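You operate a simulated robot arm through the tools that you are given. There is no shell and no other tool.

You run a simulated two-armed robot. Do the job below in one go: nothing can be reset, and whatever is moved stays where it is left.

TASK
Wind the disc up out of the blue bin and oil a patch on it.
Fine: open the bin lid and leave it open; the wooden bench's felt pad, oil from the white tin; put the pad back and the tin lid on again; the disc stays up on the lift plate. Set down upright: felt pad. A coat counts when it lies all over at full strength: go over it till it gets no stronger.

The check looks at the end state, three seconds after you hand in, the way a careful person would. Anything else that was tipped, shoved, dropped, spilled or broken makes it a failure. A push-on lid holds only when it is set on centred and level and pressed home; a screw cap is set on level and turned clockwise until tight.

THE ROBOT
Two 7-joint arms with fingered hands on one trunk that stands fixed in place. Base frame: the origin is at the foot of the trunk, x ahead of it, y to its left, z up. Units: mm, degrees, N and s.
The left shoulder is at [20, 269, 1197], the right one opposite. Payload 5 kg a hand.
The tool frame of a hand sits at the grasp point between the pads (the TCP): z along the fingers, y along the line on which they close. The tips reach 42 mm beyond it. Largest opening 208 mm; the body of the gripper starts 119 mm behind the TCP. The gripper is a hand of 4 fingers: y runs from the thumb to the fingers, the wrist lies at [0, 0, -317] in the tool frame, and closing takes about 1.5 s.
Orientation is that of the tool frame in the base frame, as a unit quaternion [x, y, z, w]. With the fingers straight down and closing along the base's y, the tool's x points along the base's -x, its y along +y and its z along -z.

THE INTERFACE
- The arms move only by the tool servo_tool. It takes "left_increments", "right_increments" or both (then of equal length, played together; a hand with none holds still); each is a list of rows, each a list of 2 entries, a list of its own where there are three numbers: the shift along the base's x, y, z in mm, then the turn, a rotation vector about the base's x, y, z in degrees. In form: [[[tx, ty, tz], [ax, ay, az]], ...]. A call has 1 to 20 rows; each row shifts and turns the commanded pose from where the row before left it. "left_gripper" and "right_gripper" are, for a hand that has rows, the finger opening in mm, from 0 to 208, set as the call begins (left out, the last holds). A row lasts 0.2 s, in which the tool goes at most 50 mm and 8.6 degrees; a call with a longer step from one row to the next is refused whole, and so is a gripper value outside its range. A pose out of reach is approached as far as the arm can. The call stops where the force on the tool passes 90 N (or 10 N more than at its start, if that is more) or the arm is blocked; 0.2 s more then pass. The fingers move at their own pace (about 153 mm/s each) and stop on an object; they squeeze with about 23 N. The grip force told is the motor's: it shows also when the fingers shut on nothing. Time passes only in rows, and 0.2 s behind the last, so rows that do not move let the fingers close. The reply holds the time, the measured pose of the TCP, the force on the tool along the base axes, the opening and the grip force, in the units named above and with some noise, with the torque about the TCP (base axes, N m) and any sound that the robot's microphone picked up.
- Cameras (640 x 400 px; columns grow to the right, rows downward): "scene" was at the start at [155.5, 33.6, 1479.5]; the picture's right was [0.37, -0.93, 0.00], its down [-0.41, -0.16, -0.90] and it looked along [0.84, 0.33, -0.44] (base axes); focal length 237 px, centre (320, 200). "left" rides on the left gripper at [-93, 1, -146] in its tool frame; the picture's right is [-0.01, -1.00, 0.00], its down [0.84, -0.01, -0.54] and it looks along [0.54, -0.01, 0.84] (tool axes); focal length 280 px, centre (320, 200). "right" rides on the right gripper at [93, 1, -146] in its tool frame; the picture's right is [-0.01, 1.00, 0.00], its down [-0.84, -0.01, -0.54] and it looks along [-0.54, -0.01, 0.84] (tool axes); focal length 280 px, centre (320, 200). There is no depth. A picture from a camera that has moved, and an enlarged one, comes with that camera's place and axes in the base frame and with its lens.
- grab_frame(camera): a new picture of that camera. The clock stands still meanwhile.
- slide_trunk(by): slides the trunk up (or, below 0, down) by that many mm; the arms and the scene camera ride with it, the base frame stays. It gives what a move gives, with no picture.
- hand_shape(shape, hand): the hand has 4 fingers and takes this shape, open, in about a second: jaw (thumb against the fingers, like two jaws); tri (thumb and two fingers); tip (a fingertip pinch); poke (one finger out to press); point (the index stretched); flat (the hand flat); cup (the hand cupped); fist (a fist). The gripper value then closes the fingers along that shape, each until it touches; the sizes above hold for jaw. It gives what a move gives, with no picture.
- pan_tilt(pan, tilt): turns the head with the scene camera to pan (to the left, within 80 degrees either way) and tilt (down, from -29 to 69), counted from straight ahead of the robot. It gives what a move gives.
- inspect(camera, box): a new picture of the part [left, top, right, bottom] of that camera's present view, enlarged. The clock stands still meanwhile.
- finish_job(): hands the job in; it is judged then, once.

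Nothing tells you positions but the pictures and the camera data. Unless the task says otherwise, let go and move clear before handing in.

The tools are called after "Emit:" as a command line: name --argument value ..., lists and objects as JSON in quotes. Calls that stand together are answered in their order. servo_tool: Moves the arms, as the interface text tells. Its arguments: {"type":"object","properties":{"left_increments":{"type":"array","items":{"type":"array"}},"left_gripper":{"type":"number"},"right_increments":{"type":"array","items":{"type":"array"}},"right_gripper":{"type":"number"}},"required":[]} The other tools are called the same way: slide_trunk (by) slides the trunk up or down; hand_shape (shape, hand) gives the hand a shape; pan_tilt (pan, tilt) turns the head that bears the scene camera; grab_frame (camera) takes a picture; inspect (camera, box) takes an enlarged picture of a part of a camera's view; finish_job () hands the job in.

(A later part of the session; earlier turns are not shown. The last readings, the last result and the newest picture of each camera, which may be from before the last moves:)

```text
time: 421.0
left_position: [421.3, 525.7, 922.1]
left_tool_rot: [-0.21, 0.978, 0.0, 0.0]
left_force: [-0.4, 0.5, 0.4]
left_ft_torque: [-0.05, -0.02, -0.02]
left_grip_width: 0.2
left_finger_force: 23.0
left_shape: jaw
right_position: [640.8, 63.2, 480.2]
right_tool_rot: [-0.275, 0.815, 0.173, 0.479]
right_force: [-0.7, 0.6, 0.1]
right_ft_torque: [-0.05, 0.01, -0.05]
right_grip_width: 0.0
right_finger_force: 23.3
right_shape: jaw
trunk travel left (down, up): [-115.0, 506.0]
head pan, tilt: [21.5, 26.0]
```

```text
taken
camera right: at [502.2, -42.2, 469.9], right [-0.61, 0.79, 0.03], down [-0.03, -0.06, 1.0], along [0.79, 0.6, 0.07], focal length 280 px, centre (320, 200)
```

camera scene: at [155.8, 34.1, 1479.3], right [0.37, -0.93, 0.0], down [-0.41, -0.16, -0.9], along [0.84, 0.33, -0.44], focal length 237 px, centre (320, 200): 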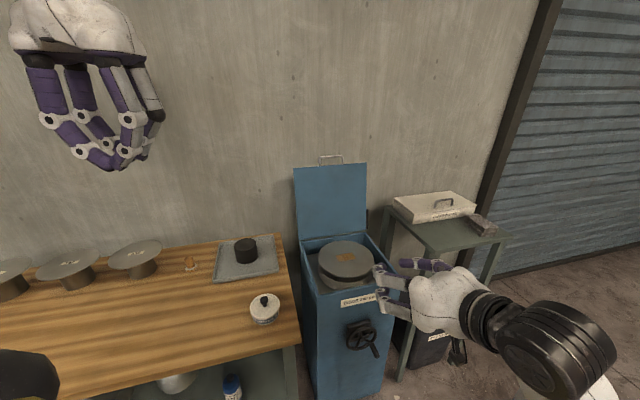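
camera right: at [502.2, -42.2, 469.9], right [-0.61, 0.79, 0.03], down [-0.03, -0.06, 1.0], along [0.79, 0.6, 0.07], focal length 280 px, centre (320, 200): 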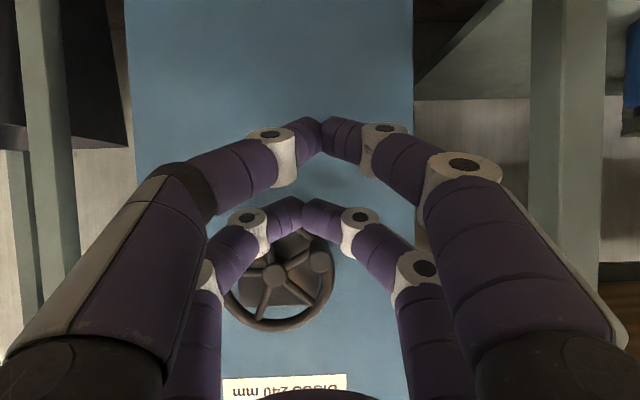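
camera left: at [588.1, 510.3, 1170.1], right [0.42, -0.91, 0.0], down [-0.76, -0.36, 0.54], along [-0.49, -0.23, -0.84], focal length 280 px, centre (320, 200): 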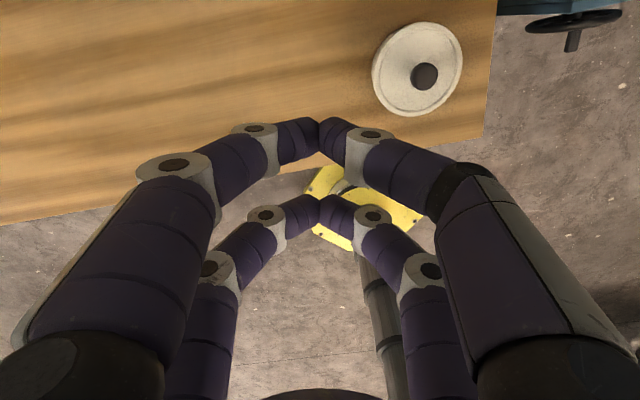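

Emit:
servo_tool --right_increments '[[[-5.3, 7.2, 0], [0, 0, 0]], [[13.4, 9.9, 0], [0, 0, 0]], [[13.4, 9.9, 0], [0, 0, 0]], [[13.4, 9.9, 0], [0, 0, 0]], [[0, 0, 0], [0, 0, 0]]]'

Emit:
grab_frame --camera "right"

```text
time: 422.2
left_position: [419.8, 524.9, 923.5]
left_tool_rot: [-0.21, 0.978, 0.001, 0.001]
left_force: [0.1, -0.2, -0.4]
left_ft_torque: [0.02, 0.02, 0.02]
left_grip_width: 0.0
left_finger_force: 23.4
left_shape: jaw
right_position: [676.0, 97.9, 479.3]
right_tool_rot: [-0.274, 0.814, 0.173, 0.482]
right_force: [0.3, 0.0, -0.3]
right_ft_torque: [-0.01, -0.04, -0.03]
right_grip_width: 0.1
right_finger_force: 23.2
right_shape: jaw
trunk travel left (down, up): [-115.0, 506.0]
head pan, tilt: [21.5, 26.0]
```

```text
taken
camera right: at [537.6, -5.1, 467.6], right [-0.61, 0.79, 0.03], down [-0.04, -0.07, 1.0], along [0.79, 0.6, 0.07], focal length 280 px, centre (320, 200)
```

right: 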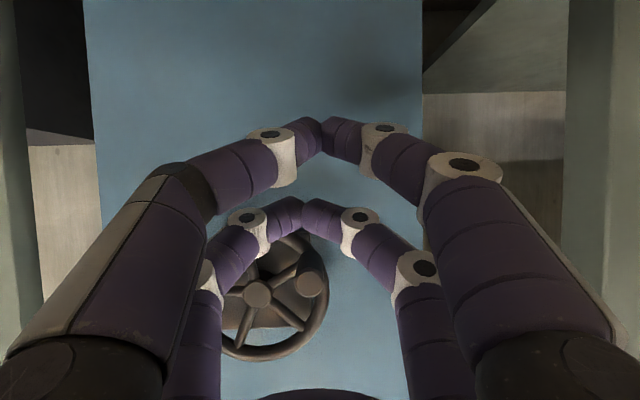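

Emit:
servo_tool --right_increments '[[[-1.8, 2.4, 12], [0, 0, 0]], [[0, 0, 12], [0, 0, 0]], [[0, 0, 6], [0, 0, 0]], [[0, 0, 0], [0, 0, 0]]]'

Emit:
servo_tool --right_increments '[[[0, 0, 5], [0, 0, 0]], [[0, 0, 5], [0, 0, 0]], [[0, 0, 0], [0, 0, 0]]]'

Emit:
grab_frame --camera "right"

```text
time: 423.2
left_position: [421.2, 526.4, 920.9]
left_tool_rot: [-0.21, 0.978, -0.001, 0.0]
left_force: [0.9, 0.0, -0.3]
left_ft_torque: [-0.01, 0.02, 0.03]
left_grip_width: 0.0
left_finger_force: 22.7
left_shape: jaw
right_position: [673.3, 104.2, 509.5]
right_tool_rot: [-0.275, 0.815, 0.172, 0.481]
right_force: [-3.0, 2.1, -6.2]
right_ft_torque: [-0.13, 0.15, 0.12]
right_grip_width: 0.2
right_finger_force: 22.7
right_shape: jaw
trunk travel left (down, up): [-115.0, 506.0]
head pan, tilt: [21.5, 26.0]
```

```text
time: 424.0
left_position: [421.0, 525.4, 922.0]
left_tool_rot: [-0.209, 0.978, 0.0, 0.0]
left_force: [0.5, 0.0, -0.5]
left_ft_torque: [-0.01, 0.03, 0.03]
left_grip_width: 0.0
left_finger_force: 23.1
left_shape: jaw
right_position: [673.1, 101.0, 519.2]
right_tool_rot: [-0.275, 0.815, 0.173, 0.481]
right_force: [-10.9, 7.4, -9.2]
right_ft_torque: [-0.31, 0.08, 0.48]
right_grip_width: 0.2
right_finger_force: 23.2
right_shape: jaw
trunk travel left (down, up): [-115.0, 506.0]
head pan, tilt: [21.5, 26.0]
```

```text
taken
camera right: at [535.0, -2.9, 507.7], right [-0.61, 0.79, 0.03], down [-0.04, -0.07, 1.0], along [0.79, 0.61, 0.07], focal length 280 px, centre (320, 200)
```

right: 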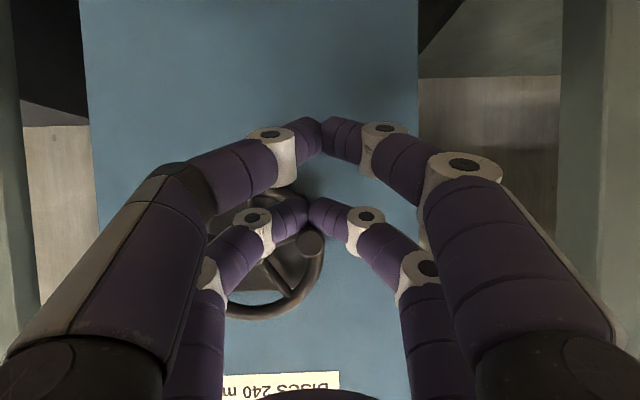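

Emit:
servo_tool --right_increments '[[[-1.5, 2, 4], [0, 0, 0]], [[-1.2, 1.6, 4], [0, 0, 0]], [[0, 0, 4], [0, 0, 0]], [[0, 0, 0], [0, 0, 0]]]'

Emit:
grab_frame --camera "right"

Emit:
pan_tilt --pan 14 --tilt 30

Emit:
grab_frame --camera "scene"

```text
time: 425.0
left_position: [421.6, 525.5, 921.9]
left_tool_rot: [-0.209, 0.978, 0.0, 0.0]
left_force: [-0.5, 0.5, 0.7]
left_ft_torque: [0.01, -0.03, 0.0]
left_grip_width: 0.1
left_finger_force: 22.7
left_shape: jaw
right_position: [670.3, 104.6, 532.5]
right_tool_rot: [-0.274, 0.815, 0.173, 0.481]
right_force: [-1.4, 5.7, -4.8]
right_ft_torque: [-0.17, 0.13, 0.25]
right_grip_width: 0.2
right_finger_force: 22.9
right_shape: jaw
trunk travel left (down, up): [-115.0, 506.0]
head pan, tilt: [21.5, 26.0]
```

```text
taken
camera right: at [532.5, 0.1, 520.2], right [-0.61, 0.79, 0.03], down [-0.04, -0.07, 1.0], along [0.79, 0.6, 0.07], focal length 280 px, centre (320, 200)
```

right: 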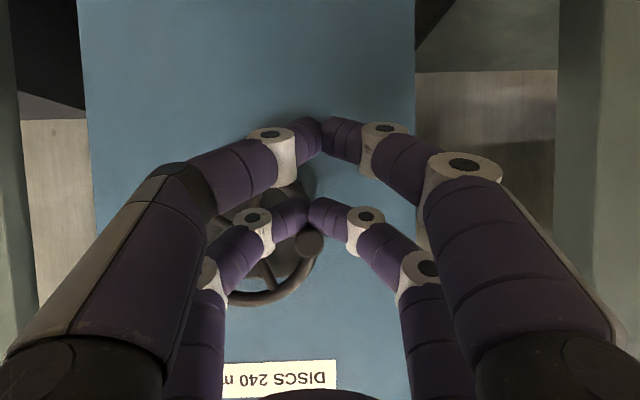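

```text
time: 425.7
left_position: [421.1, 525.2, 922.0]
left_tool_rot: [-0.21, 0.978, -0.001, 0.0]
left_force: [0.3, -1.0, -0.6]
left_ft_torque: [0.02, 0.02, -0.01]
left_grip_width: 0.3
left_finger_force: 22.4
left_shape: jaw
right_position: [670.9, 104.4, 531.8]
right_tool_rot: [-0.273, 0.814, 0.173, 0.482]
right_force: [-0.7, 4.2, -2.8]
right_ft_torque: [-0.12, 0.09, 0.12]
right_grip_width: 0.1
right_finger_force: 22.8
right_shape: jaw
trunk travel left (down, up): [-115.0, 506.0]
head pan, tilt: [14.0, 30.0]
```

```text
taken
camera scene: at [283.0, 21.9, 985.1], right [0.24, -0.97, 0.0], down [-0.48, -0.12, -0.87], along [0.84, 0.21, -0.5], focal length 237 px, centre (320, 200)
```

scene: 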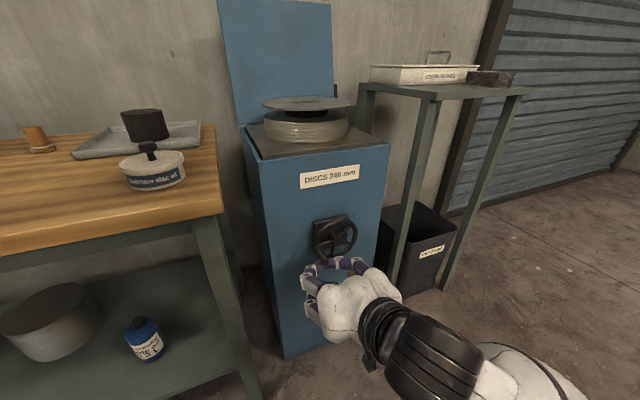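

The lift plate is back near the rim. I'll keep pushing up to the stop.

Emit:
servo_tool --right_increments '[[[0, 0, 4], [0, 0, 0]], [[0, 0, 4], [0, 0, 0]], [[0, 0, 0], [0, 0, 0]]]'

Emit:
servo_tool --right_increments '[[[0, 0, 3], [0, 0, 0]], [[0, 0, 3], [0, 0, 0]], [[0, 0, 0], [0, 0, 0]]]'

Emit:
grab_frame --camera "right"

Emit:
inspect --camera "scene" --box '[220, 70, 400, 200]'

```text
time: 426.5
left_position: [421.5, 525.7, 921.5]
left_tool_rot: [-0.21, 0.978, 0.0, -0.001]
left_force: [0.1, 0.3, 0.1]
left_ft_torque: [0.01, 0.0, -0.01]
left_grip_width: 0.1
left_finger_force: 23.1
left_shape: jaw
right_position: [669.6, 105.0, 538.9]
right_tool_rot: [-0.274, 0.816, 0.172, 0.479]
right_force: [-4.1, 5.7, -14.9]
right_ft_torque: [-0.32, 0.51, 0.17]
right_grip_width: 0.3
right_finger_force: 23.3
right_shape: jaw
trunk travel left (down, up): [-115.0, 506.0]
head pan, tilt: [14.0, 30.0]
```

```text
time: 427.3
left_position: [422.1, 525.9, 920.6]
left_tool_rot: [-0.21, 0.978, 0.0, 0.0]
left_force: [0.5, 0.8, 0.2]
left_ft_torque: [0.0, 0.0, -0.02]
left_grip_width: 0.1
left_finger_force: 23.2
left_shape: jaw
right_position: [670.0, 104.8, 539.8]
right_tool_rot: [-0.275, 0.817, 0.172, 0.477]
right_force: [-13.7, -0.7, -48.7]
right_ft_torque: [-0.67, 1.49, 0.19]
right_grip_width: 0.4
right_finger_force: 23.6
right_shape: jaw
trunk travel left (down, up): [-115.0, 506.0]
head pan, tilt: [14.0, 30.0]
```

```text
taken
camera right: at [532.2, 0.3, 529.7], right [-0.61, 0.79, 0.03], down [-0.03, -0.06, 1.0], along [0.79, 0.6, 0.06], focal length 280 px, centre (320, 200)
```

right: 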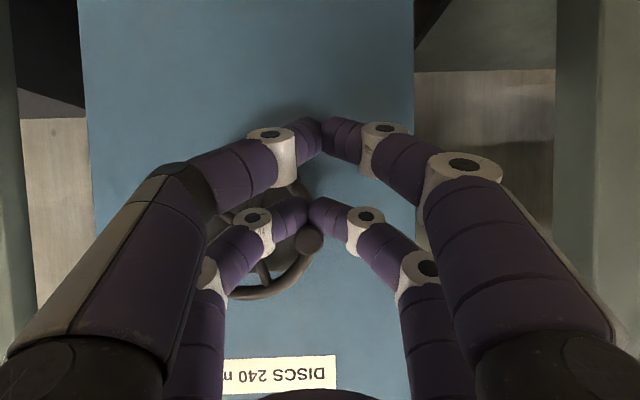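

```text
3.08 times, centred on (310, 135) of scene
camera zoom: at [284.6, 22.0, 983.9], right [0.24, -0.97, 0.0], down [-0.49, -0.12, -0.87], along [0.84, 0.21, -0.5], focal length 729 px, centre (351, 400)
```

zoom: 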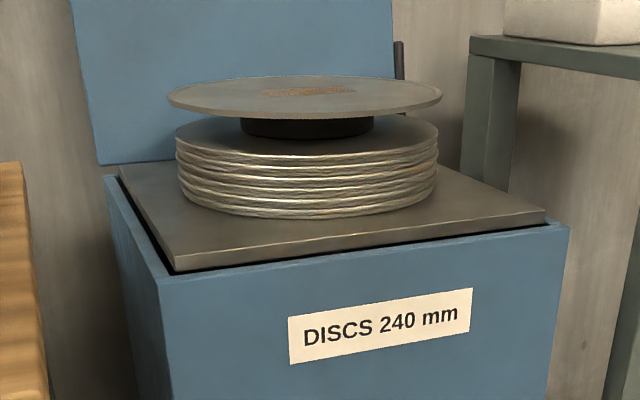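

The stop is reached again at nearly 50 N and the plate is above the rim with the disc well up. I'll back the hand off and retract.

Emit:
servo_tool --right_increments '[[[0, 0, -6], [0, 0, 0]], [[0, 0, -12], [0, 0, 0]], [[-16, -12, -8], [0, 0, 0]], [[-20, -15, 0], [0, 0, 0]], [[-20, -15, 0], [0, 0, 0]], [[0, 0, 0], [0, 0, 0]]]'

Emit:
servo_tool --right_increments '[[[0, -10, 20], [0, 0, 0]], [[0, -15, 20], [0, 0, 0]], [[0, -20, 20], [0, 0, 0]], [[0, -20, 20], [0, 0, 0]], [[0, 0, 0], [0, 0, 0]]]'

Emit:
inspect --camera "scene" --box '[220, 70, 400, 200]'

Emit:
inspect --camera "scene" --box '[290, 190, 380, 290]'

```text
time: 428.7
left_position: [420.4, 524.9, 922.5]
left_tool_rot: [-0.21, 0.978, 0.001, 0.001]
left_force: [0.9, -0.9, 0.6]
left_ft_torque: [0.02, 0.01, 0.03]
left_grip_width: 0.0
left_finger_force: 22.8
left_shape: jaw
right_position: [616.4, 61.7, 519.5]
right_tool_rot: [-0.274, 0.815, 0.172, 0.481]
right_force: [0.4, 0.6, 0.1]
right_ft_torque: [0.03, 0.06, -0.01]
right_grip_width: 0.0
right_finger_force: 23.1
right_shape: jaw
trunk travel left (down, up): [-115.0, 506.0]
head pan, tilt: [14.0, 30.0]
```

```text
time: 429.9
left_position: [421.8, 524.6, 922.6]
left_tool_rot: [-0.21, 0.978, 0.0, -0.001]
left_force: [0.3, -0.5, 0.3]
left_ft_torque: [0.02, -0.03, 0.0]
left_grip_width: 0.1
left_finger_force: 22.7
left_shape: jaw
right_position: [633.5, 10.0, 600.0]
right_tool_rot: [-0.274, 0.815, 0.173, 0.481]
right_force: [0.3, 0.1, -0.4]
right_ft_torque: [0.03, 0.03, 0.01]
right_grip_width: 0.0
right_finger_force: 23.2
right_shape: jaw
right hand out of reach, approached as far as the arm can: row 3, 4
trunk travel left (down, up): [-115.0, 506.0]
head pan, tilt: [14.0, 30.0]
```

```text
3.08 times, centred on (310, 135) of scene
camera zoom: at [283.0, 21.7, 985.0], right [0.24, -0.97, 0.0], down [-0.49, -0.12, -0.87], along [0.84, 0.21, -0.5], focal length 729 px, centre (351, 400)
```

zoom: 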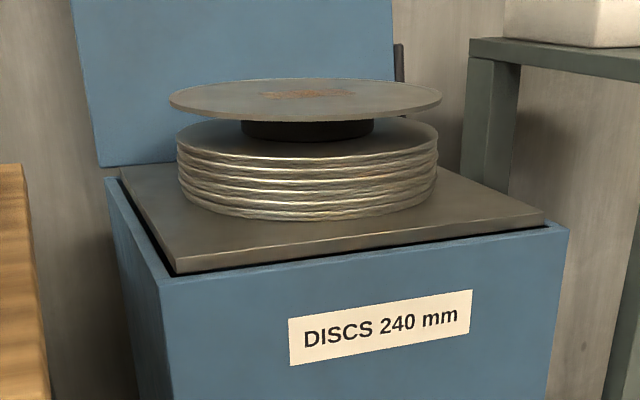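

```text
4.00 times, centred on (335, 240) of scene
camera zoom: at [283.0, 21.7, 985.0], right [0.24, -0.97, 0.0], down [-0.49, -0.12, -0.87], along [0.84, 0.21, -0.5], focal length 948 px, centre (260, 40)
```

zoom: 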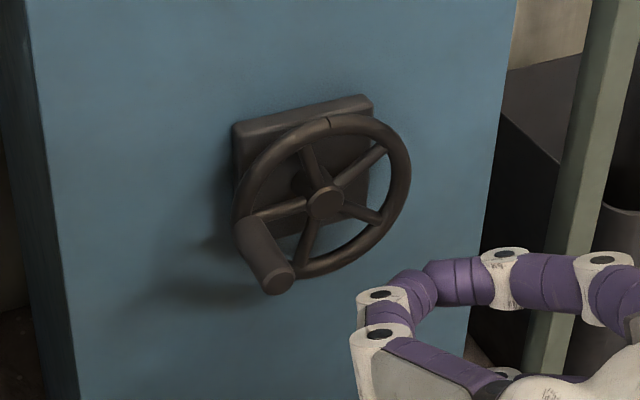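

The lift stays up by itself. I'll raise the trunk and do a final inspection of the disc, tin and pad.

Emit:
slide_trunk --by 400

Emit:
servo_tool --right_increments '[[[-20, -40, 10], [0, 0, 0]], [[-20, -40, 10], [0, 0, 0]], [[-20, -40, 10], [0, 0, 0]], [[0, -40, 0], [0, 0, 0]], [[0, 0, 0], [0, 0, 0]]]'

Emit:
slide_trunk --by 60

Emit:
grab_frame --camera "scene"

Emit:
inspect --camera "scene" --box '[270, 180, 380, 270]'

```text
time: 433.7
left_position: [420.9, 524.9, 1321.6]
left_tool_rot: [-0.21, 0.978, 0.0, -0.001]
left_force: [0.4, 0.8, -1.9]
left_ft_torque: [-0.03, 0.02, -0.01]
left_grip_width: 0.0
left_finger_force: 22.9
left_shape: jaw
right_position: [634.4, 9.6, 999.5]
right_tool_rot: [-0.274, 0.814, 0.173, 0.481]
right_force: [0.8, -0.1, -1.4]
right_ft_torque: [0.0, 0.02, 0.0]
right_grip_width: 0.0
right_finger_force: 23.1
right_shape: jaw
trunk travel left (down, up): [-515.0, 106.0]
head pan, tilt: [14.0, 30.0]
```

```text
time: 434.9
left_position: [421.4, 525.7, 1321.9]
left_tool_rot: [-0.21, 0.978, -0.001, 0.0]
left_force: [-0.6, 0.9, -0.8]
left_ft_torque: [-0.05, -0.01, 0.01]
left_grip_width: 0.1
left_finger_force: 23.2
left_shape: jaw
right_position: [609.7, -143.9, 1037.2]
right_tool_rot: [-0.276, 0.814, 0.174, 0.48]
right_force: [-0.3, -0.5, 0.4]
right_ft_torque: [0.01, -0.03, -0.02]
right_grip_width: 0.0
right_finger_force: 23.2
right_shape: jaw
right hand out of reach, approached as far as the arm can: row 2, 3, 4
trunk travel left (down, up): [-515.0, 106.0]
head pan, tilt: [14.0, 30.0]
```

```text
time: 435.9
left_position: [422.1, 525.8, 1381.2]
left_tool_rot: [-0.21, 0.978, 0.0, 0.0]
left_force: [-0.2, -0.6, 0.0]
left_ft_torque: [0.0, 0.08, -0.05]
left_grip_width: 0.1
left_finger_force: 23.2
left_shape: jaw
right_position: [611.0, -143.3, 1094.4]
right_tool_rot: [-0.274, 0.815, 0.173, 0.481]
right_force: [0.9, -1.0, -0.8]
right_ft_torque: [-0.01, 0.03, 0.0]
right_grip_width: 0.2
right_finger_force: 23.2
right_shape: jaw
trunk travel left (down, up): [-575.0, 46.0]
head pan, tilt: [14.0, 30.0]
```

```text
taken
camera scene: at [158.3, 21.9, 1472.9], right [0.24, -0.97, 0.0], down [-0.49, -0.12, -0.87], along [0.84, 0.21, -0.5], focal length 237 px, centre (320, 200)
```

scene: 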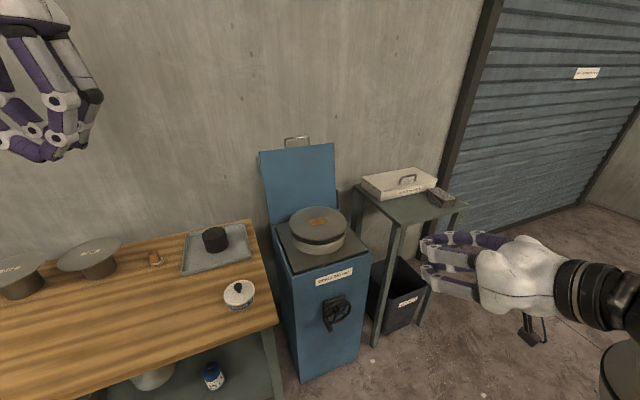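

```text
4.44 times, centred on (325, 225) of scene
camera zoom: at [158.3, 21.9, 1472.9], right [0.24, -0.97, 0.0], down [-0.49, -0.12, -0.87], along [0.84, 0.21, -0.5], focal length 1054 px, centre (298, 89)
```

zoom: 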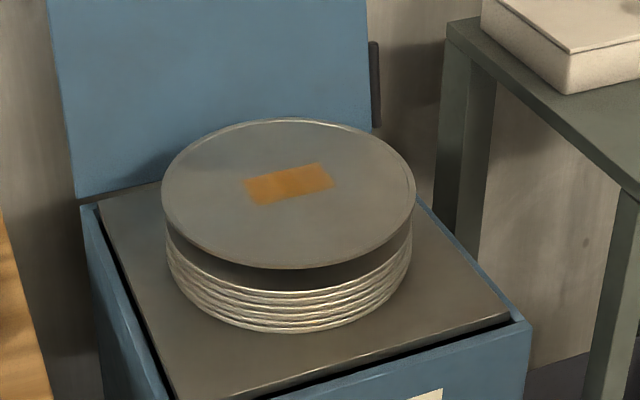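

Emit:
inspect --camera "scene" --box '[305, 210, 340, 234]'

Emit:
inspect --camera "scene" --box '[222, 276, 260, 312]'

Emit:
inspect --camera "scene" --box '[130, 225, 260, 300]'

```text
16.00 times, centred on (322, 222) of scene
camera zoom: at [158.3, 21.9, 1472.9], right [0.24, -0.97, 0.0], down [-0.49, -0.12, -0.87], along [0.84, 0.21, -0.5], focal length 3793 px, centre (280, -152)
```

zoom: 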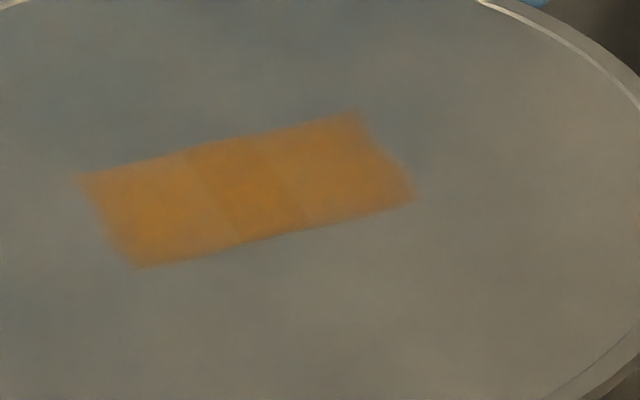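

```text
11.11 times, centred on (241, 294) of scene
camera zoom: at [158.3, 21.9, 1472.9], right [0.24, -0.97, 0.0], down [-0.49, -0.12, -0.87], along [0.84, 0.21, -0.5], focal length 2634 px, centre (1198, -844)
```

zoom: 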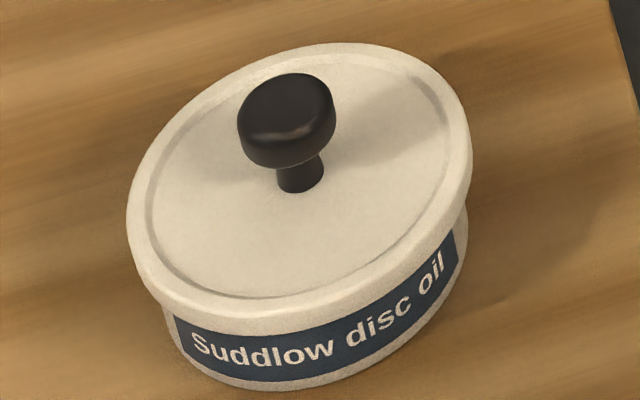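

```text
4.92 times, centred on (195, 262) of scene
camera zoom: at [158.3, 21.9, 1472.9], right [0.24, -0.97, 0.0], down [-0.49, -0.12, -0.87], along [0.84, 0.21, -0.5], focal length 1167 px, centre (935, -108)
```

zoom: 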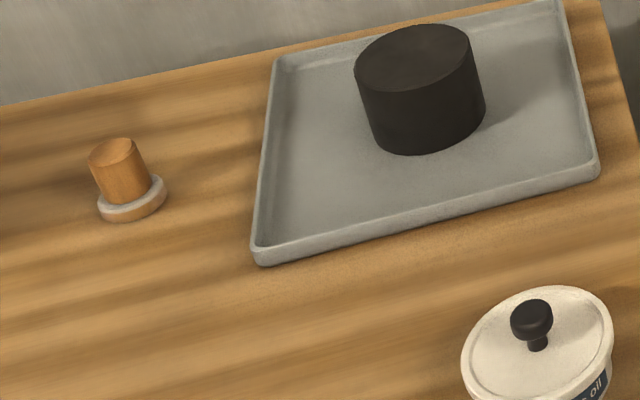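

The patch, pad and disc all look right. The one thing I can't see is whether the tin lid is truly latched, so I'll repeat the small grip test to learn it by sound, starting by lining up over the knob.

Emit:
servo_tool --left_increments '[[[17, -18, -35], [0, 0, 0]], [[17, -18, -40], [0, 0, 0]], [[17, -18, -40], [0, 0, 0]], [[17, -18, -40], [0, 0, 0]], [[17, -18, -40], [0, 0, 0]], [[17, -18, -40], [0, 0, 0]], [[17, -18, -40], [0, 0, 0]], [[20, -17, -40], [0, 0, 0]], [[0, 0, -40], [0, 0, 0]], [[0, 0, -40], [0, 0, 0]], [[0, 0, -36], [0, 0, 0]], [[0, 0, 0], [0, 0, 0]]]' --left_gripper 60

Emit:
inspect --camera "left" --box '[240, 20, 400, 160]'

```text
time: 438.5
left_position: [560.6, 383.2, 948.3]
left_tool_rot: [-0.21, 0.978, 0.0, 0.001]
left_force: [0.4, 0.5, -0.8]
left_ft_torque: [-0.04, -0.05, 0.05]
left_grip_width: 59.8
left_finger_force: 0.0
left_shape: jaw
right_position: [610.5, -143.3, 1095.5]
right_tool_rot: [-0.275, 0.814, 0.173, 0.481]
right_force: [0.2, -0.7, 0.3]
right_ft_torque: [-0.01, -0.01, -0.01]
right_grip_width: 0.0
right_finger_force: 22.7
right_shape: jaw
trunk travel left (down, up): [-575.0, 46.0]
head pan, tilt: [14.0, 30.0]
```

```text
2.86 times, centred on (320, 90) of left
camera zoom: at [645.1, 422.1, 1096.2], right [0.42, -0.91, 0.0], down [-0.76, -0.36, 0.54], along [-0.49, -0.23, -0.84], focal length 801 px, centre (320, 514)
```

zoom: 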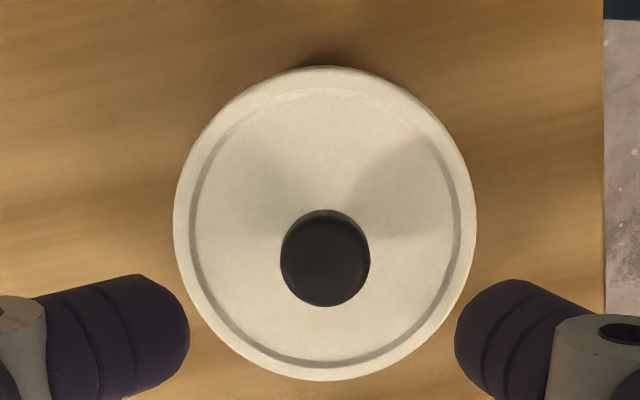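

Emit:
servo_tool --left_increments '[[[0.2, -0.6, -20], [0, 0, 0]], [[0, 0, -18], [0, 0, 0]], [[0, 0, -9.5], [0, 0, 0]], [[0, 0, 0], [0, 0, 0]]]'

Emit:
servo_tool --left_increments '[[[0, 0, 0], [0, 0, 0]], [[0, 0, 0], [0, 0, 0]], [[0, 0, 0], [0, 0, 0]], [[0, 0, 0], [0, 0, 0]]]' --left_gripper 0

```text
time: 439.5
left_position: [560.4, 380.0, 902.6]
left_tool_rot: [-0.21, 0.978, 0.0, 0.0]
left_force: [-0.8, 0.9, 0.4]
left_ft_torque: [0.02, -0.02, -0.02]
left_grip_width: 59.8
left_finger_force: 0.1
left_shape: jaw
right_position: [609.6, -142.5, 1095.1]
right_tool_rot: [-0.275, 0.814, 0.174, 0.481]
right_force: [-0.4, -0.3, 0.2]
right_ft_torque: [-0.04, 0.01, -0.02]
right_grip_width: 0.0
right_finger_force: 23.0
right_shape: jaw
trunk travel left (down, up): [-575.0, 46.0]
head pan, tilt: [14.0, 30.0]
```

```text
time: 440.5
left_position: [559.6, 381.0, 903.6]
left_tool_rot: [-0.21, 0.978, 0.0, 0.001]
left_force: [-0.4, 0.4, 0.6]
left_ft_torque: [0.0, -0.04, -0.04]
left_grip_width: 4.6
left_finger_force: 22.8
left_shape: jaw
right_position: [609.8, -143.1, 1095.3]
right_tool_rot: [-0.274, 0.814, 0.173, 0.481]
right_force: [0.2, 0.1, -0.1]
right_ft_torque: [-0.02, -0.02, -0.01]
right_grip_width: 0.0
right_finger_force: 22.9
right_shape: jaw
trunk travel left (down, up): [-575.0, 46.0]
head pan, tilt: [14.0, 30.0]
```

Gripped with no snap and no load. Now a gentle pull in half-millimetre steps, reading the force.

Emit:
servo_tool --left_increments '[[[0, 0, 0.7], [0, 0, 0]], [[0, 0, 0], [0, 0, 0]]]'

Emit:
servo_tool --left_increments '[[[0, 0, 0.7], [0, 0, 0]], [[0, 0, 0], [0, 0, 0]]]'

Emit:
servo_tool --left_increments '[[[0, 0, 0.7], [0, 0, 0]], [[0, 0, 0], [0, 0, 0]]]'

```text
time: 441.1
left_position: [559.9, 381.6, 906.2]
left_tool_rot: [-0.209, 0.978, 0.0, 0.001]
left_force: [-2.1, 3.3, 14.0]
left_ft_torque: [0.34, -0.3, 0.15]
left_grip_width: 3.8
left_finger_force: 22.4
left_shape: jaw
right_position: [609.8, -142.7, 1096.6]
right_tool_rot: [-0.274, 0.814, 0.173, 0.482]
right_force: [-0.8, 0.1, -0.1]
right_ft_torque: [-0.04, 0.0, 0.01]
right_grip_width: 0.2
right_finger_force: 22.8
right_shape: jaw
trunk travel left (down, up): [-575.0, 46.0]
head pan, tilt: [14.0, 30.0]
heard: snap
```

```text
time: 441.7
left_position: [559.5, 381.0, 905.4]
left_tool_rot: [-0.21, 0.978, 0.001, -0.001]
left_force: [2.0, 5.1, 7.7]
left_ft_torque: [0.28, -0.26, 0.15]
left_grip_width: 3.7
left_finger_force: 22.9
left_shape: jaw
right_position: [610.3, -143.4, 1095.6]
right_tool_rot: [-0.275, 0.814, 0.174, 0.482]
right_force: [-1.1, 0.3, 0.3]
right_ft_torque: [0.01, -0.03, 0.0]
right_grip_width: 0.0
right_finger_force: 22.7
right_shape: jaw
trunk travel left (down, up): [-575.0, 46.0]
head pan, tilt: [14.0, 30.0]
```

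```text
time: 442.3
left_position: [560.0, 382.5, 905.3]
left_tool_rot: [-0.209, 0.978, 0.0, 0.0]
left_force: [-0.3, 3.7, -1.3]
left_ft_torque: [0.18, 0.01, 0.09]
left_grip_width: 3.3
left_finger_force: 22.7
left_shape: jaw
right_position: [609.2, -143.3, 1094.7]
right_tool_rot: [-0.275, 0.814, 0.174, 0.481]
right_force: [0.7, 1.4, 0.8]
right_ft_torque: [0.02, 0.0, -0.05]
right_grip_width: 0.1
right_finger_force: 22.8
right_shape: jaw
trunk travel left (down, up): [-575.0, 46.0]
head pan, tilt: [14.0, 30.0]
```

A snap with a downward push of 14 N: the fingers slid over the top of the ball and pressed the lid home, and the side load now stays on, as it did when it first latched. I'll lower a touch and open from this above-the-ball grip, listening for any further sound.

Emit:
servo_tool --left_increments '[[[0, 0, -1], [0, 0, 0]], [[0, 0, 0], [0, 0, 0]]]'

Emit:
servo_tool --left_increments '[[[0, 0, 0], [0, 0, 0]], [[0, 0, 0], [0, 0, 0]], [[0, 0, 0], [0, 0, 0]]]' --left_gripper 60

```text
time: 442.9
left_position: [559.8, 381.4, 906.2]
left_tool_rot: [-0.209, 0.978, 0.001, 0.0]
left_force: [-2.7, 3.7, 5.5]
left_ft_torque: [0.2, -0.05, 0.14]
left_grip_width: 3.6
left_finger_force: 23.3
left_shape: jaw
right_position: [609.5, -143.1, 1096.1]
right_tool_rot: [-0.275, 0.814, 0.173, 0.481]
right_force: [0.3, -0.9, 0.2]
right_ft_torque: [0.02, 0.03, 0.01]
right_grip_width: 0.0
right_finger_force: 22.6
right_shape: jaw
trunk travel left (down, up): [-575.0, 46.0]
head pan, tilt: [14.0, 30.0]
```

```text
time: 443.7
left_position: [560.3, 381.1, 905.4]
left_tool_rot: [-0.209, 0.978, 0.0, -0.001]
left_force: [0.4, -0.6, 0.2]
left_ft_torque: [0.01, -0.02, 0.01]
left_grip_width: 59.4
left_finger_force: 0.0
left_shape: jaw
right_position: [609.6, -141.5, 1097.0]
right_tool_rot: [-0.274, 0.814, 0.173, 0.482]
right_force: [-0.2, -0.1, 0.2]
right_ft_torque: [-0.05, 0.02, -0.02]
right_grip_width: 0.0
right_finger_force: 22.6
right_shape: jaw
trunk travel left (down, up): [-575.0, 46.0]
head pan, tilt: [14.0, 30.0]
heard: snap
```

Another snap on opening, so to end in a known state I'll finish with a straight press on the knob from above and a slow vertical release. If it was loose it will click on under the press, and if it was latched there will be no sound.

Emit:
servo_tool --left_increments '[[[0, 0, 20], [0, 0, 0]], [[0, 0, 20], [0, 0, 0]], [[0, 0, 5], [0, 0, 0]], [[0, 0, 0], [0, 0, 0]]]'

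Emit:
inspect --camera "left" --box '[240, 20, 400, 160]'

Emit:
inspect --camera "scene" --box '[222, 276, 260, 312]'

```text
time: 444.7
left_position: [561.6, 379.8, 951.6]
left_tool_rot: [-0.209, 0.978, 0.0, 0.0]
left_force: [0.6, 0.7, 0.5]
left_ft_torque: [0.04, -0.03, 0.01]
left_grip_width: 59.3
left_finger_force: 0.1
left_shape: jaw
right_position: [609.8, -142.7, 1095.5]
right_tool_rot: [-0.275, 0.814, 0.173, 0.481]
right_force: [-0.3, 0.2, -0.1]
right_ft_torque: [-0.03, 0.01, 0.03]
right_grip_width: 0.2
right_finger_force: 22.6
right_shape: jaw
trunk travel left (down, up): [-575.0, 46.0]
head pan, tilt: [14.0, 30.0]
```

```text
2.86 times, centred on (320, 90) of left
camera zoom: at [644.8, 420.8, 1097.9], right [0.42, -0.91, 0.0], down [-0.76, -0.36, 0.54], along [-0.49, -0.23, -0.84], focal length 801 px, centre (320, 514)
```

zoom: 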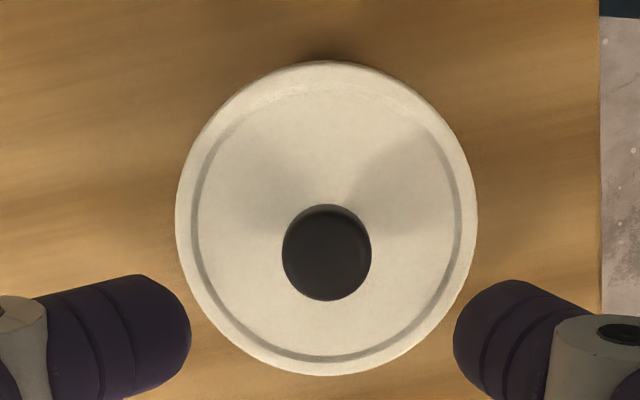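

```text
11.11 times, centred on (241, 294) of scene
camera zoom: at [157.8, 21.8, 1473.1], right [0.24, -0.97, 0.0], down [-0.49, -0.12, -0.87], along [0.84, 0.21, -0.5], focal length 2634 px, centre (1198, -844)
```

zoom: 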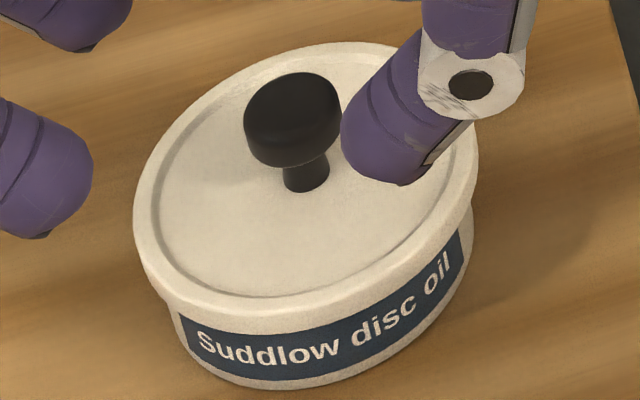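

Emit:
servo_tool --left_increments '[[[0.4, -1, 0], [0, 0, 0]], [[0, 0, 0], [0, 0, 0]], [[0, 0, 0], [0, 0, 0]], [[0, 0, 0], [0, 0, 0]], [[0, 0, -20], [0, 0, 0]], [[0, 0, -14], [0, 0, 0]], [[0, 0, 0], [0, 0, 0]]]' --left_gripper 0

Emit:
servo_tool --left_increments '[[[0, 0, -2.5], [0, 0, 0]], [[0, 0, -2], [0, 0, 0]], [[0, 0, 0], [0, 0, 0]]]'

Emit:
servo_tool --left_increments '[[[0, 0, -2], [0, 0, 0]], [[0, 0, 0], [0, 0, 0]]]'

Emit:
servo_tool --left_increments '[[[0, 0, -2], [0, 0, 0]], [[0, 0, 0], [0, 0, 0]]]'

```text
time: 446.3
left_position: [559.7, 380.7, 915.5]
left_tool_rot: [-0.21, 0.978, 0.0, 0.0]
left_force: [-0.9, -0.9, 0.9]
left_ft_torque: [0.01, -0.04, 0.0]
left_grip_width: 0.0
left_finger_force: 23.1
left_shape: jaw
right_position: [610.2, -142.3, 1095.2]
right_tool_rot: [-0.275, 0.814, 0.173, 0.482]
right_force: [-0.8, 0.0, 0.6]
right_ft_torque: [-0.03, 0.0, -0.01]
right_grip_width: 0.0
right_finger_force: 23.3
right_shape: jaw
trunk travel left (down, up): [-575.0, 46.0]
head pan, tilt: [14.0, 30.0]
```

```text
time: 447.1
left_position: [560.1, 380.0, 911.6]
left_tool_rot: [-0.21, 0.978, 0.0, 0.0]
left_force: [-1.1, 3.0, 14.7]
left_ft_torque: [0.43, -0.3, 0.14]
left_grip_width: 0.0
left_finger_force: 23.1
left_shape: jaw
right_position: [609.1, -143.7, 1095.8]
right_tool_rot: [-0.274, 0.814, 0.173, 0.481]
right_force: [0.4, -0.4, -0.2]
right_ft_torque: [-0.02, 0.02, 0.01]
right_grip_width: 0.3
right_finger_force: 22.8
right_shape: jaw
trunk travel left (down, up): [-575.0, 46.0]
head pan, tilt: [14.0, 30.0]
```

```text
time: 447.7
left_position: [560.8, 378.5, 911.1]
left_tool_rot: [-0.21, 0.978, -0.001, 0.002]
left_force: [-2.5, 3.7, 39.7]
left_ft_torque: [0.71, -0.91, 0.17]
left_grip_width: 0.2
left_finger_force: 23.2
left_shape: jaw
right_position: [608.8, -143.7, 1096.0]
right_tool_rot: [-0.274, 0.814, 0.174, 0.482]
right_force: [0.0, 0.2, 0.2]
right_ft_torque: [-0.02, 0.0, 0.0]
right_grip_width: 0.1
right_finger_force: 22.9
right_shape: jaw
trunk travel left (down, up): [-575.0, 46.0]
head pan, tilt: [14.0, 30.0]
```

```text
time: 448.3
left_position: [560.9, 379.7, 910.4]
left_tool_rot: [-0.209, 0.978, -0.001, 0.003]
left_force: [-0.3, 2.7, 64.3]
left_ft_torque: [0.94, -1.69, -0.03]
left_grip_width: 0.0
left_finger_force: 23.2
left_shape: jaw
right_position: [607.8, -144.3, 1096.9]
right_tool_rot: [-0.275, 0.814, 0.174, 0.482]
right_force: [0.2, 0.2, 0.0]
right_ft_torque: [0.02, 0.02, -0.02]
right_grip_width: 0.0
right_finger_force: 23.0
right_shape: jaw
trunk travel left (down, up): [-575.0, 46.0]
head pan, tilt: [14.0, 30.0]
```

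No sound up to 64 N, so it was already latched. Now a slow, straight release.

Emit:
servo_tool --left_increments '[[[0, 0, 0], [0, 0, 0]], [[0, 0, 0], [0, 0, 0]], [[0, 0, 1.5], [0, 0, 0]], [[0, 0, 1.5], [0, 0, 0]], [[0, 0, 0], [0, 0, 0]]]'

Emit:
servo_tool --left_increments '[[[0, 0, 1.5], [0, 0, 0]], [[0, 0, 1.5], [0, 0, 0]], [[0, 0, 0], [0, 0, 0]]]'

Emit:
servo_tool --left_increments '[[[0, 0, 2], [0, 0, 0]], [[0, 0, 2], [0, 0, 0]], [[0, 0, 3], [0, 0, 0]], [[0, 0, 0], [0, 0, 0]]]'

Emit:
servo_tool --left_increments '[[[0, 0, 10], [0, 0, 0]], [[0, 0, 30], [0, 0, 0]], [[0, 0, 40], [0, 0, 0]], [[-10, 20, 40], [0, 0, 0]], [[-20, 20, 40], [0, 0, 0]], [[-20, 20, 40], [0, 0, 0]], [[-20, 20, 40], [0, 0, 0]], [[-20, 20, 40], [0, 0, 0]], [[-20, 20, 40], [0, 0, 0]], [[0, 0, 0], [0, 0, 0]]]'

```text
time: 449.5
left_position: [560.9, 379.5, 911.0]
left_tool_rot: [-0.21, 0.978, 0.0, 0.0]
left_force: [11.6, 0.4, 30.2]
left_ft_torque: [0.55, -1.29, -0.1]
left_grip_width: 0.1
left_finger_force: 22.8
left_shape: jaw
right_position: [610.4, -144.0, 1096.4]
right_tool_rot: [-0.274, 0.815, 0.172, 0.481]
right_force: [-0.1, 0.1, 0.9]
right_ft_torque: [-0.02, -0.02, -0.02]
right_grip_width: 0.0
right_finger_force: 22.7
right_shape: jaw
trunk travel left (down, up): [-575.0, 46.0]
head pan, tilt: [14.0, 30.0]
```

```text
time: 450.3
left_position: [560.0, 381.0, 912.0]
left_tool_rot: [-0.21, 0.978, 0.001, -0.001]
left_force: [0.0, -1.0, -0.2]
left_ft_torque: [-0.06, 0.0, -0.02]
left_grip_width: 0.0
left_finger_force: 22.8
left_shape: jaw
right_position: [609.4, -142.6, 1094.6]
right_tool_rot: [-0.275, 0.814, 0.173, 0.481]
right_force: [0.0, -0.3, 0.6]
right_ft_torque: [-0.01, -0.02, 0.03]
right_grip_width: 0.0
right_finger_force: 22.1
right_shape: jaw
trunk travel left (down, up): [-575.0, 46.0]
head pan, tilt: [14.0, 30.0]
```

```text
time: 451.3
left_position: [560.7, 379.0, 921.5]
left_tool_rot: [-0.21, 0.978, 0.0, 0.0]
left_force: [-0.4, 0.1, 0.7]
left_ft_torque: [-0.01, 0.02, -0.02]
left_grip_width: 0.0
left_finger_force: 22.8
left_shape: jaw
right_position: [609.3, -142.4, 1096.2]
right_tool_rot: [-0.274, 0.814, 0.173, 0.481]
right_force: [0.1, 1.1, 0.5]
right_ft_torque: [0.03, 0.0, -0.01]
right_grip_width: 0.0
right_finger_force: 22.9
right_shape: jaw
trunk travel left (down, up): [-575.0, 46.0]
head pan, tilt: [14.0, 30.0]
```

```text
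time: 453.5
left_position: [449.2, 501.6, 1241.3]
left_tool_rot: [-0.209, 0.978, 0.0, 0.001]
left_force: [0.7, -0.7, 0.0]
left_ft_torque: [0.01, 0.04, -0.02]
left_grip_width: 0.0
left_finger_force: 23.3
left_shape: jaw
right_position: [610.2, -142.4, 1095.6]
right_tool_rot: [-0.274, 0.815, 0.173, 0.481]
right_force: [0.2, 0.5, -0.6]
right_ft_torque: [0.02, 0.03, -0.02]
right_grip_width: 0.1
right_finger_force: 23.1
right_shape: jaw
trunk travel left (down, up): [-575.0, 46.0]
head pan, tilt: [14.0, 30.0]
```

A clean release with no sound, and the hand is away. One last look over everything before handing in.

Emit:
grab_frame --camera "scene"

Emit:
inspect --camera "scene" --box '[222, 276, 260, 312]'

Emit:
inspect --camera "scene" --box '[260, 130, 380, 270]'

Emit:
inspect --camera "right" --box '[535, 10, 635, 85]'

```text
taken
camera scene: at [158.1, 21.7, 1473.0], right [0.24, -0.97, 0.0], down [-0.49, -0.12, -0.87], along [0.84, 0.21, -0.5], focal length 237 px, centre (320, 200)
```

scene: 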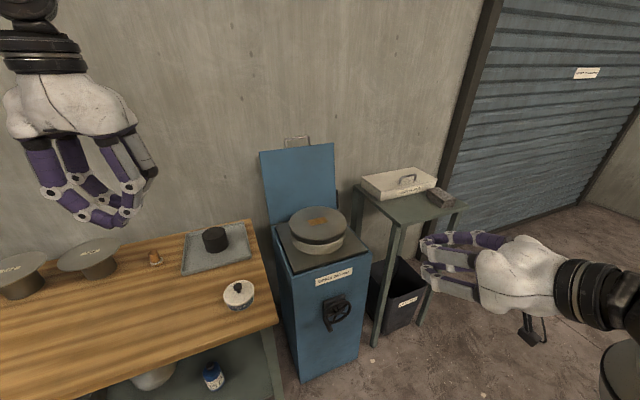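

```text
11.11 times, centred on (241, 294) of scene
camera zoom: at [158.1, 21.7, 1473.0], right [0.24, -0.97, 0.0], down [-0.49, -0.12, -0.87], along [0.84, 0.21, -0.5], focal length 2634 px, centre (1198, -844)
```

zoom: 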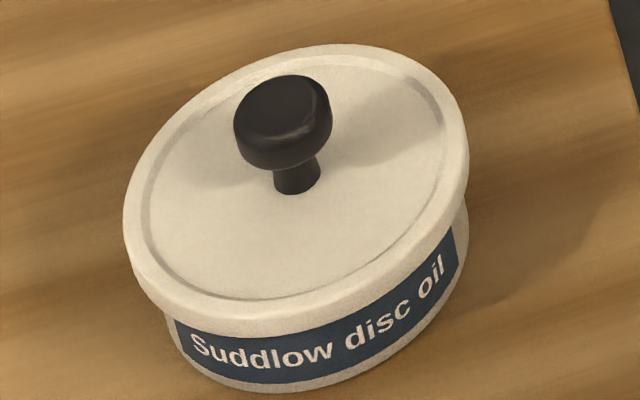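

```text
2.86 times, centred on (320, 200) of scene
camera zoom: at [158.1, 21.7, 1473.0], right [0.24, -0.97, 0.0], down [-0.49, -0.12, -0.87], along [0.84, 0.21, -0.5], focal length 677 px, centre (320, 200)
```

zoom: 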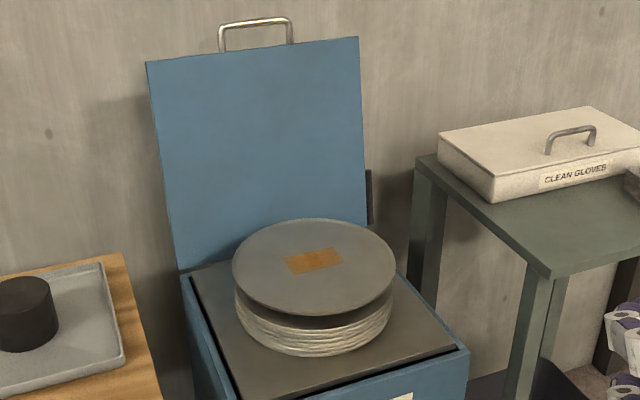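

```text
5.33 times, centred on (585, 48) of right
camera zoom: at [472.2, -247.5, 1083.7], right [-0.61, 0.79, 0.03], down [-0.04, -0.07, 1.0], along [0.79, 0.6, 0.07], focal length 1495 px, centre (-1093, 1013)
```

zoom: 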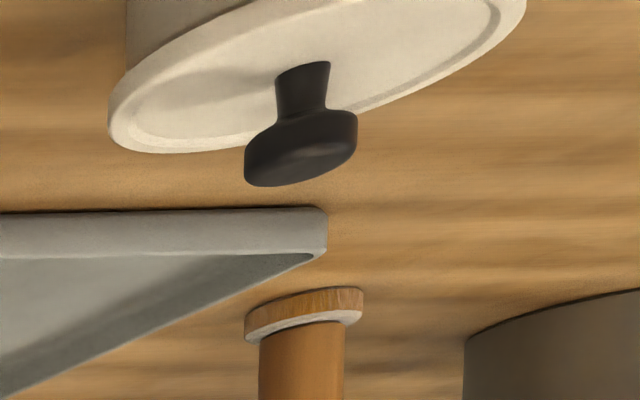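

Something to check: the lid's overhang looks slightly different on the left and right now. I'll measure it precisely at high zoom.

Emit:
inspect --camera "scene" --box '[222, 284, 236, 306]'

Emit:
inspect --camera "scene" --box '[246, 280, 260, 302]'

```text
16.00 times, centred on (229, 295) of scene
camera zoom: at [158.1, 21.7, 1473.0], right [0.24, -0.97, 0.0], down [-0.49, -0.12, -0.87], along [0.84, 0.21, -0.5], focal length 3793 px, centre (1776, -1320)
```

zoom: 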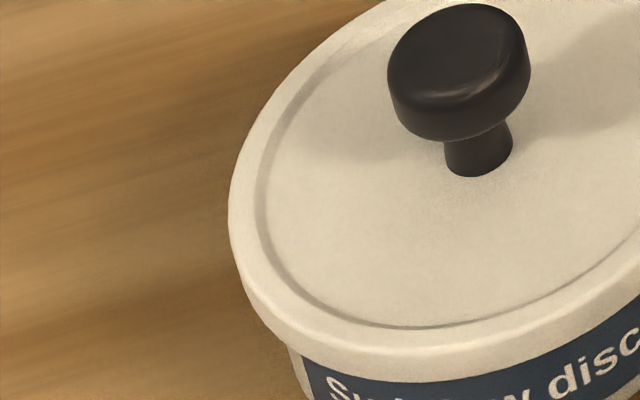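

```text
16.00 times, centred on (253, 291) of scene
camera zoom: at [158.1, 21.7, 1473.0], right [0.24, -0.97, 0.0], down [-0.49, -0.12, -0.87], along [0.84, 0.21, -0.5], focal length 3793 px, centre (1392, -1256)
```

zoom: 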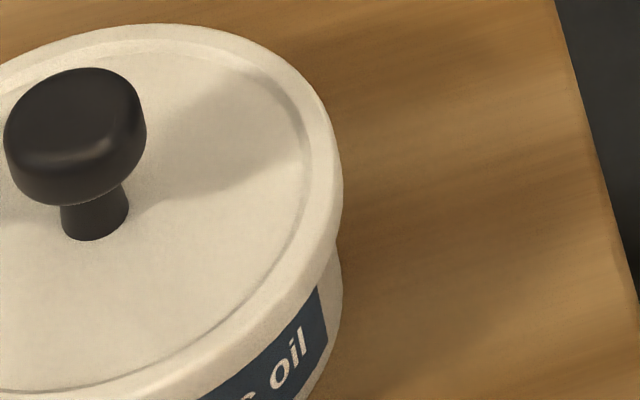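

Precise measurement shows the lid shifted about 1 mm sideways during that last press, so it may not be latched after all. I'll grip it again, seat it carefully with the side loads nulled out, and then let go.

Emit:
servo_tool --left_increments '[[[16, -17, -40], [0, 0, 0]], [[16, -17, -40], [0, 0, 0]], [[16, -17, -40], [0, 0, 0]], [[16, -17, -40], [0, 0, 0]], [[16, -17, -40], [0, 0, 0]], [[16, -17, -40], [0, 0, 0]], [[15, -18, -40], [0, 0, 0]], [[0, 0, -14], [0, 0, 0]], [[0, 0, 0], [0, 0, 0]]]' --left_gripper 60

Emit:
inspect --camera "left" --box '[240, 20, 400, 160]'

```text
time: 455.5
left_position: [560.8, 380.5, 946.1]
left_tool_rot: [-0.21, 0.978, 0.0, -0.001]
left_force: [-0.3, -1.0, 0.5]
left_ft_torque: [0.01, -0.08, -0.02]
left_grip_width: 59.5
left_finger_force: 0.0
left_shape: jaw
right_position: [609.8, -144.0, 1095.3]
right_tool_rot: [-0.275, 0.814, 0.173, 0.482]
right_force: [0.2, -0.3, 1.0]
right_ft_torque: [-0.02, 0.0, -0.08]
right_grip_width: 0.0
right_finger_force: 23.4
right_shape: jaw
trunk travel left (down, up): [-575.0, 46.0]
head pan, tilt: [14.0, 30.0]
```

```text
2.86 times, centred on (320, 90) of left
camera zoom: at [646.1, 419.9, 1093.8], right [0.42, -0.91, 0.0], down [-0.76, -0.36, 0.54], along [-0.49, -0.23, -0.84], focal length 801 px, centre (320, 514)
```

zoom: 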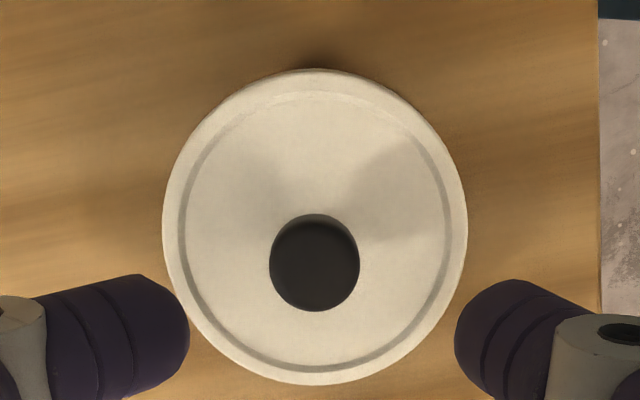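

Emit:
servo_tool --left_increments '[[[-0.8, 1.8, -20], [0, 0, 0]], [[0, 0, -15], [0, 0, 0]], [[0, 0, -10.5], [0, 0, 0]], [[0, 0, 0], [0, 0, 0]], [[0, 0, 0], [0, 0, 0]]]'

Emit:
servo_tool --left_increments '[[[0, 0, 0], [0, 0, 0]], [[0, 0, 0], [0, 0, 0]], [[0, 0, 0], [0, 0, 0]], [[0, 0, 0], [0, 0, 0]], [[0, 0, 0], [0, 0, 0]]]' --left_gripper 0

```text
time: 456.7
left_position: [560.9, 382.9, 900.7]
left_tool_rot: [-0.21, 0.978, 0.0, 0.001]
left_force: [-0.8, -0.1, 1.0]
left_ft_torque: [-0.04, -0.02, -0.01]
left_grip_width: 59.3
left_finger_force: 0.1
left_shape: jaw
right_position: [609.1, -141.7, 1095.3]
right_tool_rot: [-0.274, 0.814, 0.173, 0.481]
right_force: [-0.4, -0.2, 0.6]
right_ft_torque: [0.02, -0.01, -0.03]
right_grip_width: 0.0
right_finger_force: 23.1
right_shape: jaw
trunk travel left (down, up): [-575.0, 46.0]
head pan, tilt: [14.0, 30.0]
```

```text
time: 457.9
left_position: [559.8, 381.9, 902.1]
left_tool_rot: [-0.21, 0.978, 0.0, 0.0]
left_force: [0.1, -1.0, 1.1]
left_ft_torque: [-0.01, -0.05, 0.02]
left_grip_width: 5.2
left_finger_force: 22.8
left_shape: jaw
right_position: [610.3, -143.2, 1095.8]
right_tool_rot: [-0.275, 0.814, 0.173, 0.481]
right_force: [0.0, 0.3, -0.1]
right_ft_torque: [-0.01, 0.03, 0.0]
right_grip_width: 0.0
right_finger_force: 23.1
right_shape: jaw
trunk travel left (down, up): [-575.0, 46.0]
head pan, tilt: [14.0, 30.0]
```

Emit:
servo_tool --left_increments '[[[0, 0, -1.5], [0, 0, 0]], [[0, 0, 0], [0, 0, 0]]]'

Emit:
servo_tool --left_increments '[[[0, 0, 0.7], [0, 0, 0]], [[0, 0, 0], [0, 0, 0]]]'

Emit:
servo_tool --left_increments '[[[0, 0, 0.7], [0, 0, 0]], [[0, 0, 0], [0, 0, 0]]]'

Emit:
servo_tool --left_increments '[[[0, 0, 0.7], [0, 0, 0]], [[0, 0, 0], [0, 0, 0]]]'

```text
time: 458.5
left_position: [561.1, 381.2, 900.5]
left_tool_rot: [-0.21, 0.978, -0.001, 0.001]
left_force: [0.5, 2.0, 14.8]
left_ft_torque: [0.25, -0.4, 0.02]
left_grip_width: 5.5
left_finger_force: 22.9
left_shape: jaw
right_position: [610.7, -142.5, 1096.3]
right_tool_rot: [-0.274, 0.815, 0.173, 0.481]
right_force: [0.5, 0.1, 0.2]
right_ft_torque: [0.0, -0.04, 0.0]
right_grip_width: 0.0
right_finger_force: 22.9
right_shape: jaw
trunk travel left (down, up): [-575.0, 46.0]
head pan, tilt: [14.0, 30.0]
```

```text
time: 459.1
left_position: [560.9, 382.7, 901.9]
left_tool_rot: [-0.211, 0.978, -0.001, 0.001]
left_force: [2.7, 2.1, 14.9]
left_ft_torque: [0.2, -0.45, 0.0]
left_grip_width: 5.7
left_finger_force: 23.7
left_shape: jaw
right_position: [609.3, -142.3, 1096.1]
right_tool_rot: [-0.274, 0.814, 0.173, 0.481]
right_force: [-0.5, -0.8, -0.1]
right_ft_torque: [-0.01, 0.0, -0.03]
right_grip_width: 0.0
right_finger_force: 22.9
right_shape: jaw
trunk travel left (down, up): [-575.0, 46.0]
head pan, tilt: [14.0, 30.0]
```

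```text
time: 459.7
left_position: [560.8, 381.2, 900.1]
left_tool_rot: [-0.209, 0.978, 0.001, 0.0]
left_force: [4.2, -2.0, 8.4]
left_ft_torque: [-0.03, -0.36, -0.11]
left_grip_width: 5.8
left_finger_force: 22.9
left_shape: jaw
right_position: [610.4, -142.3, 1095.7]
right_tool_rot: [-0.274, 0.814, 0.173, 0.482]
right_force: [0.8, 0.9, 0.8]
right_ft_torque: [0.0, 0.03, 0.01]
right_grip_width: 0.0
right_finger_force: 23.0
right_shape: jaw
trunk travel left (down, up): [-575.0, 46.0]
head pan, tilt: [14.0, 30.0]
```

```text
time: 460.3
left_position: [560.3, 382.3, 901.7]
left_tool_rot: [-0.209, 0.978, 0.0, 0.0]
left_force: [2.6, -3.1, 4.6]
left_ft_torque: [-0.03, -0.22, -0.09]
left_grip_width: 5.7
left_finger_force: 23.2
left_shape: jaw
right_position: [611.4, -143.3, 1096.0]
right_tool_rot: [-0.274, 0.814, 0.173, 0.481]
right_force: [1.2, -0.2, 0.2]
right_ft_torque: [0.03, 0.0, 0.01]
right_grip_width: 0.3
right_finger_force: 23.0
right_shape: jaw
trunk travel left (down, up): [-575.0, 46.0]
head pan, tilt: [14.0, 30.0]
```

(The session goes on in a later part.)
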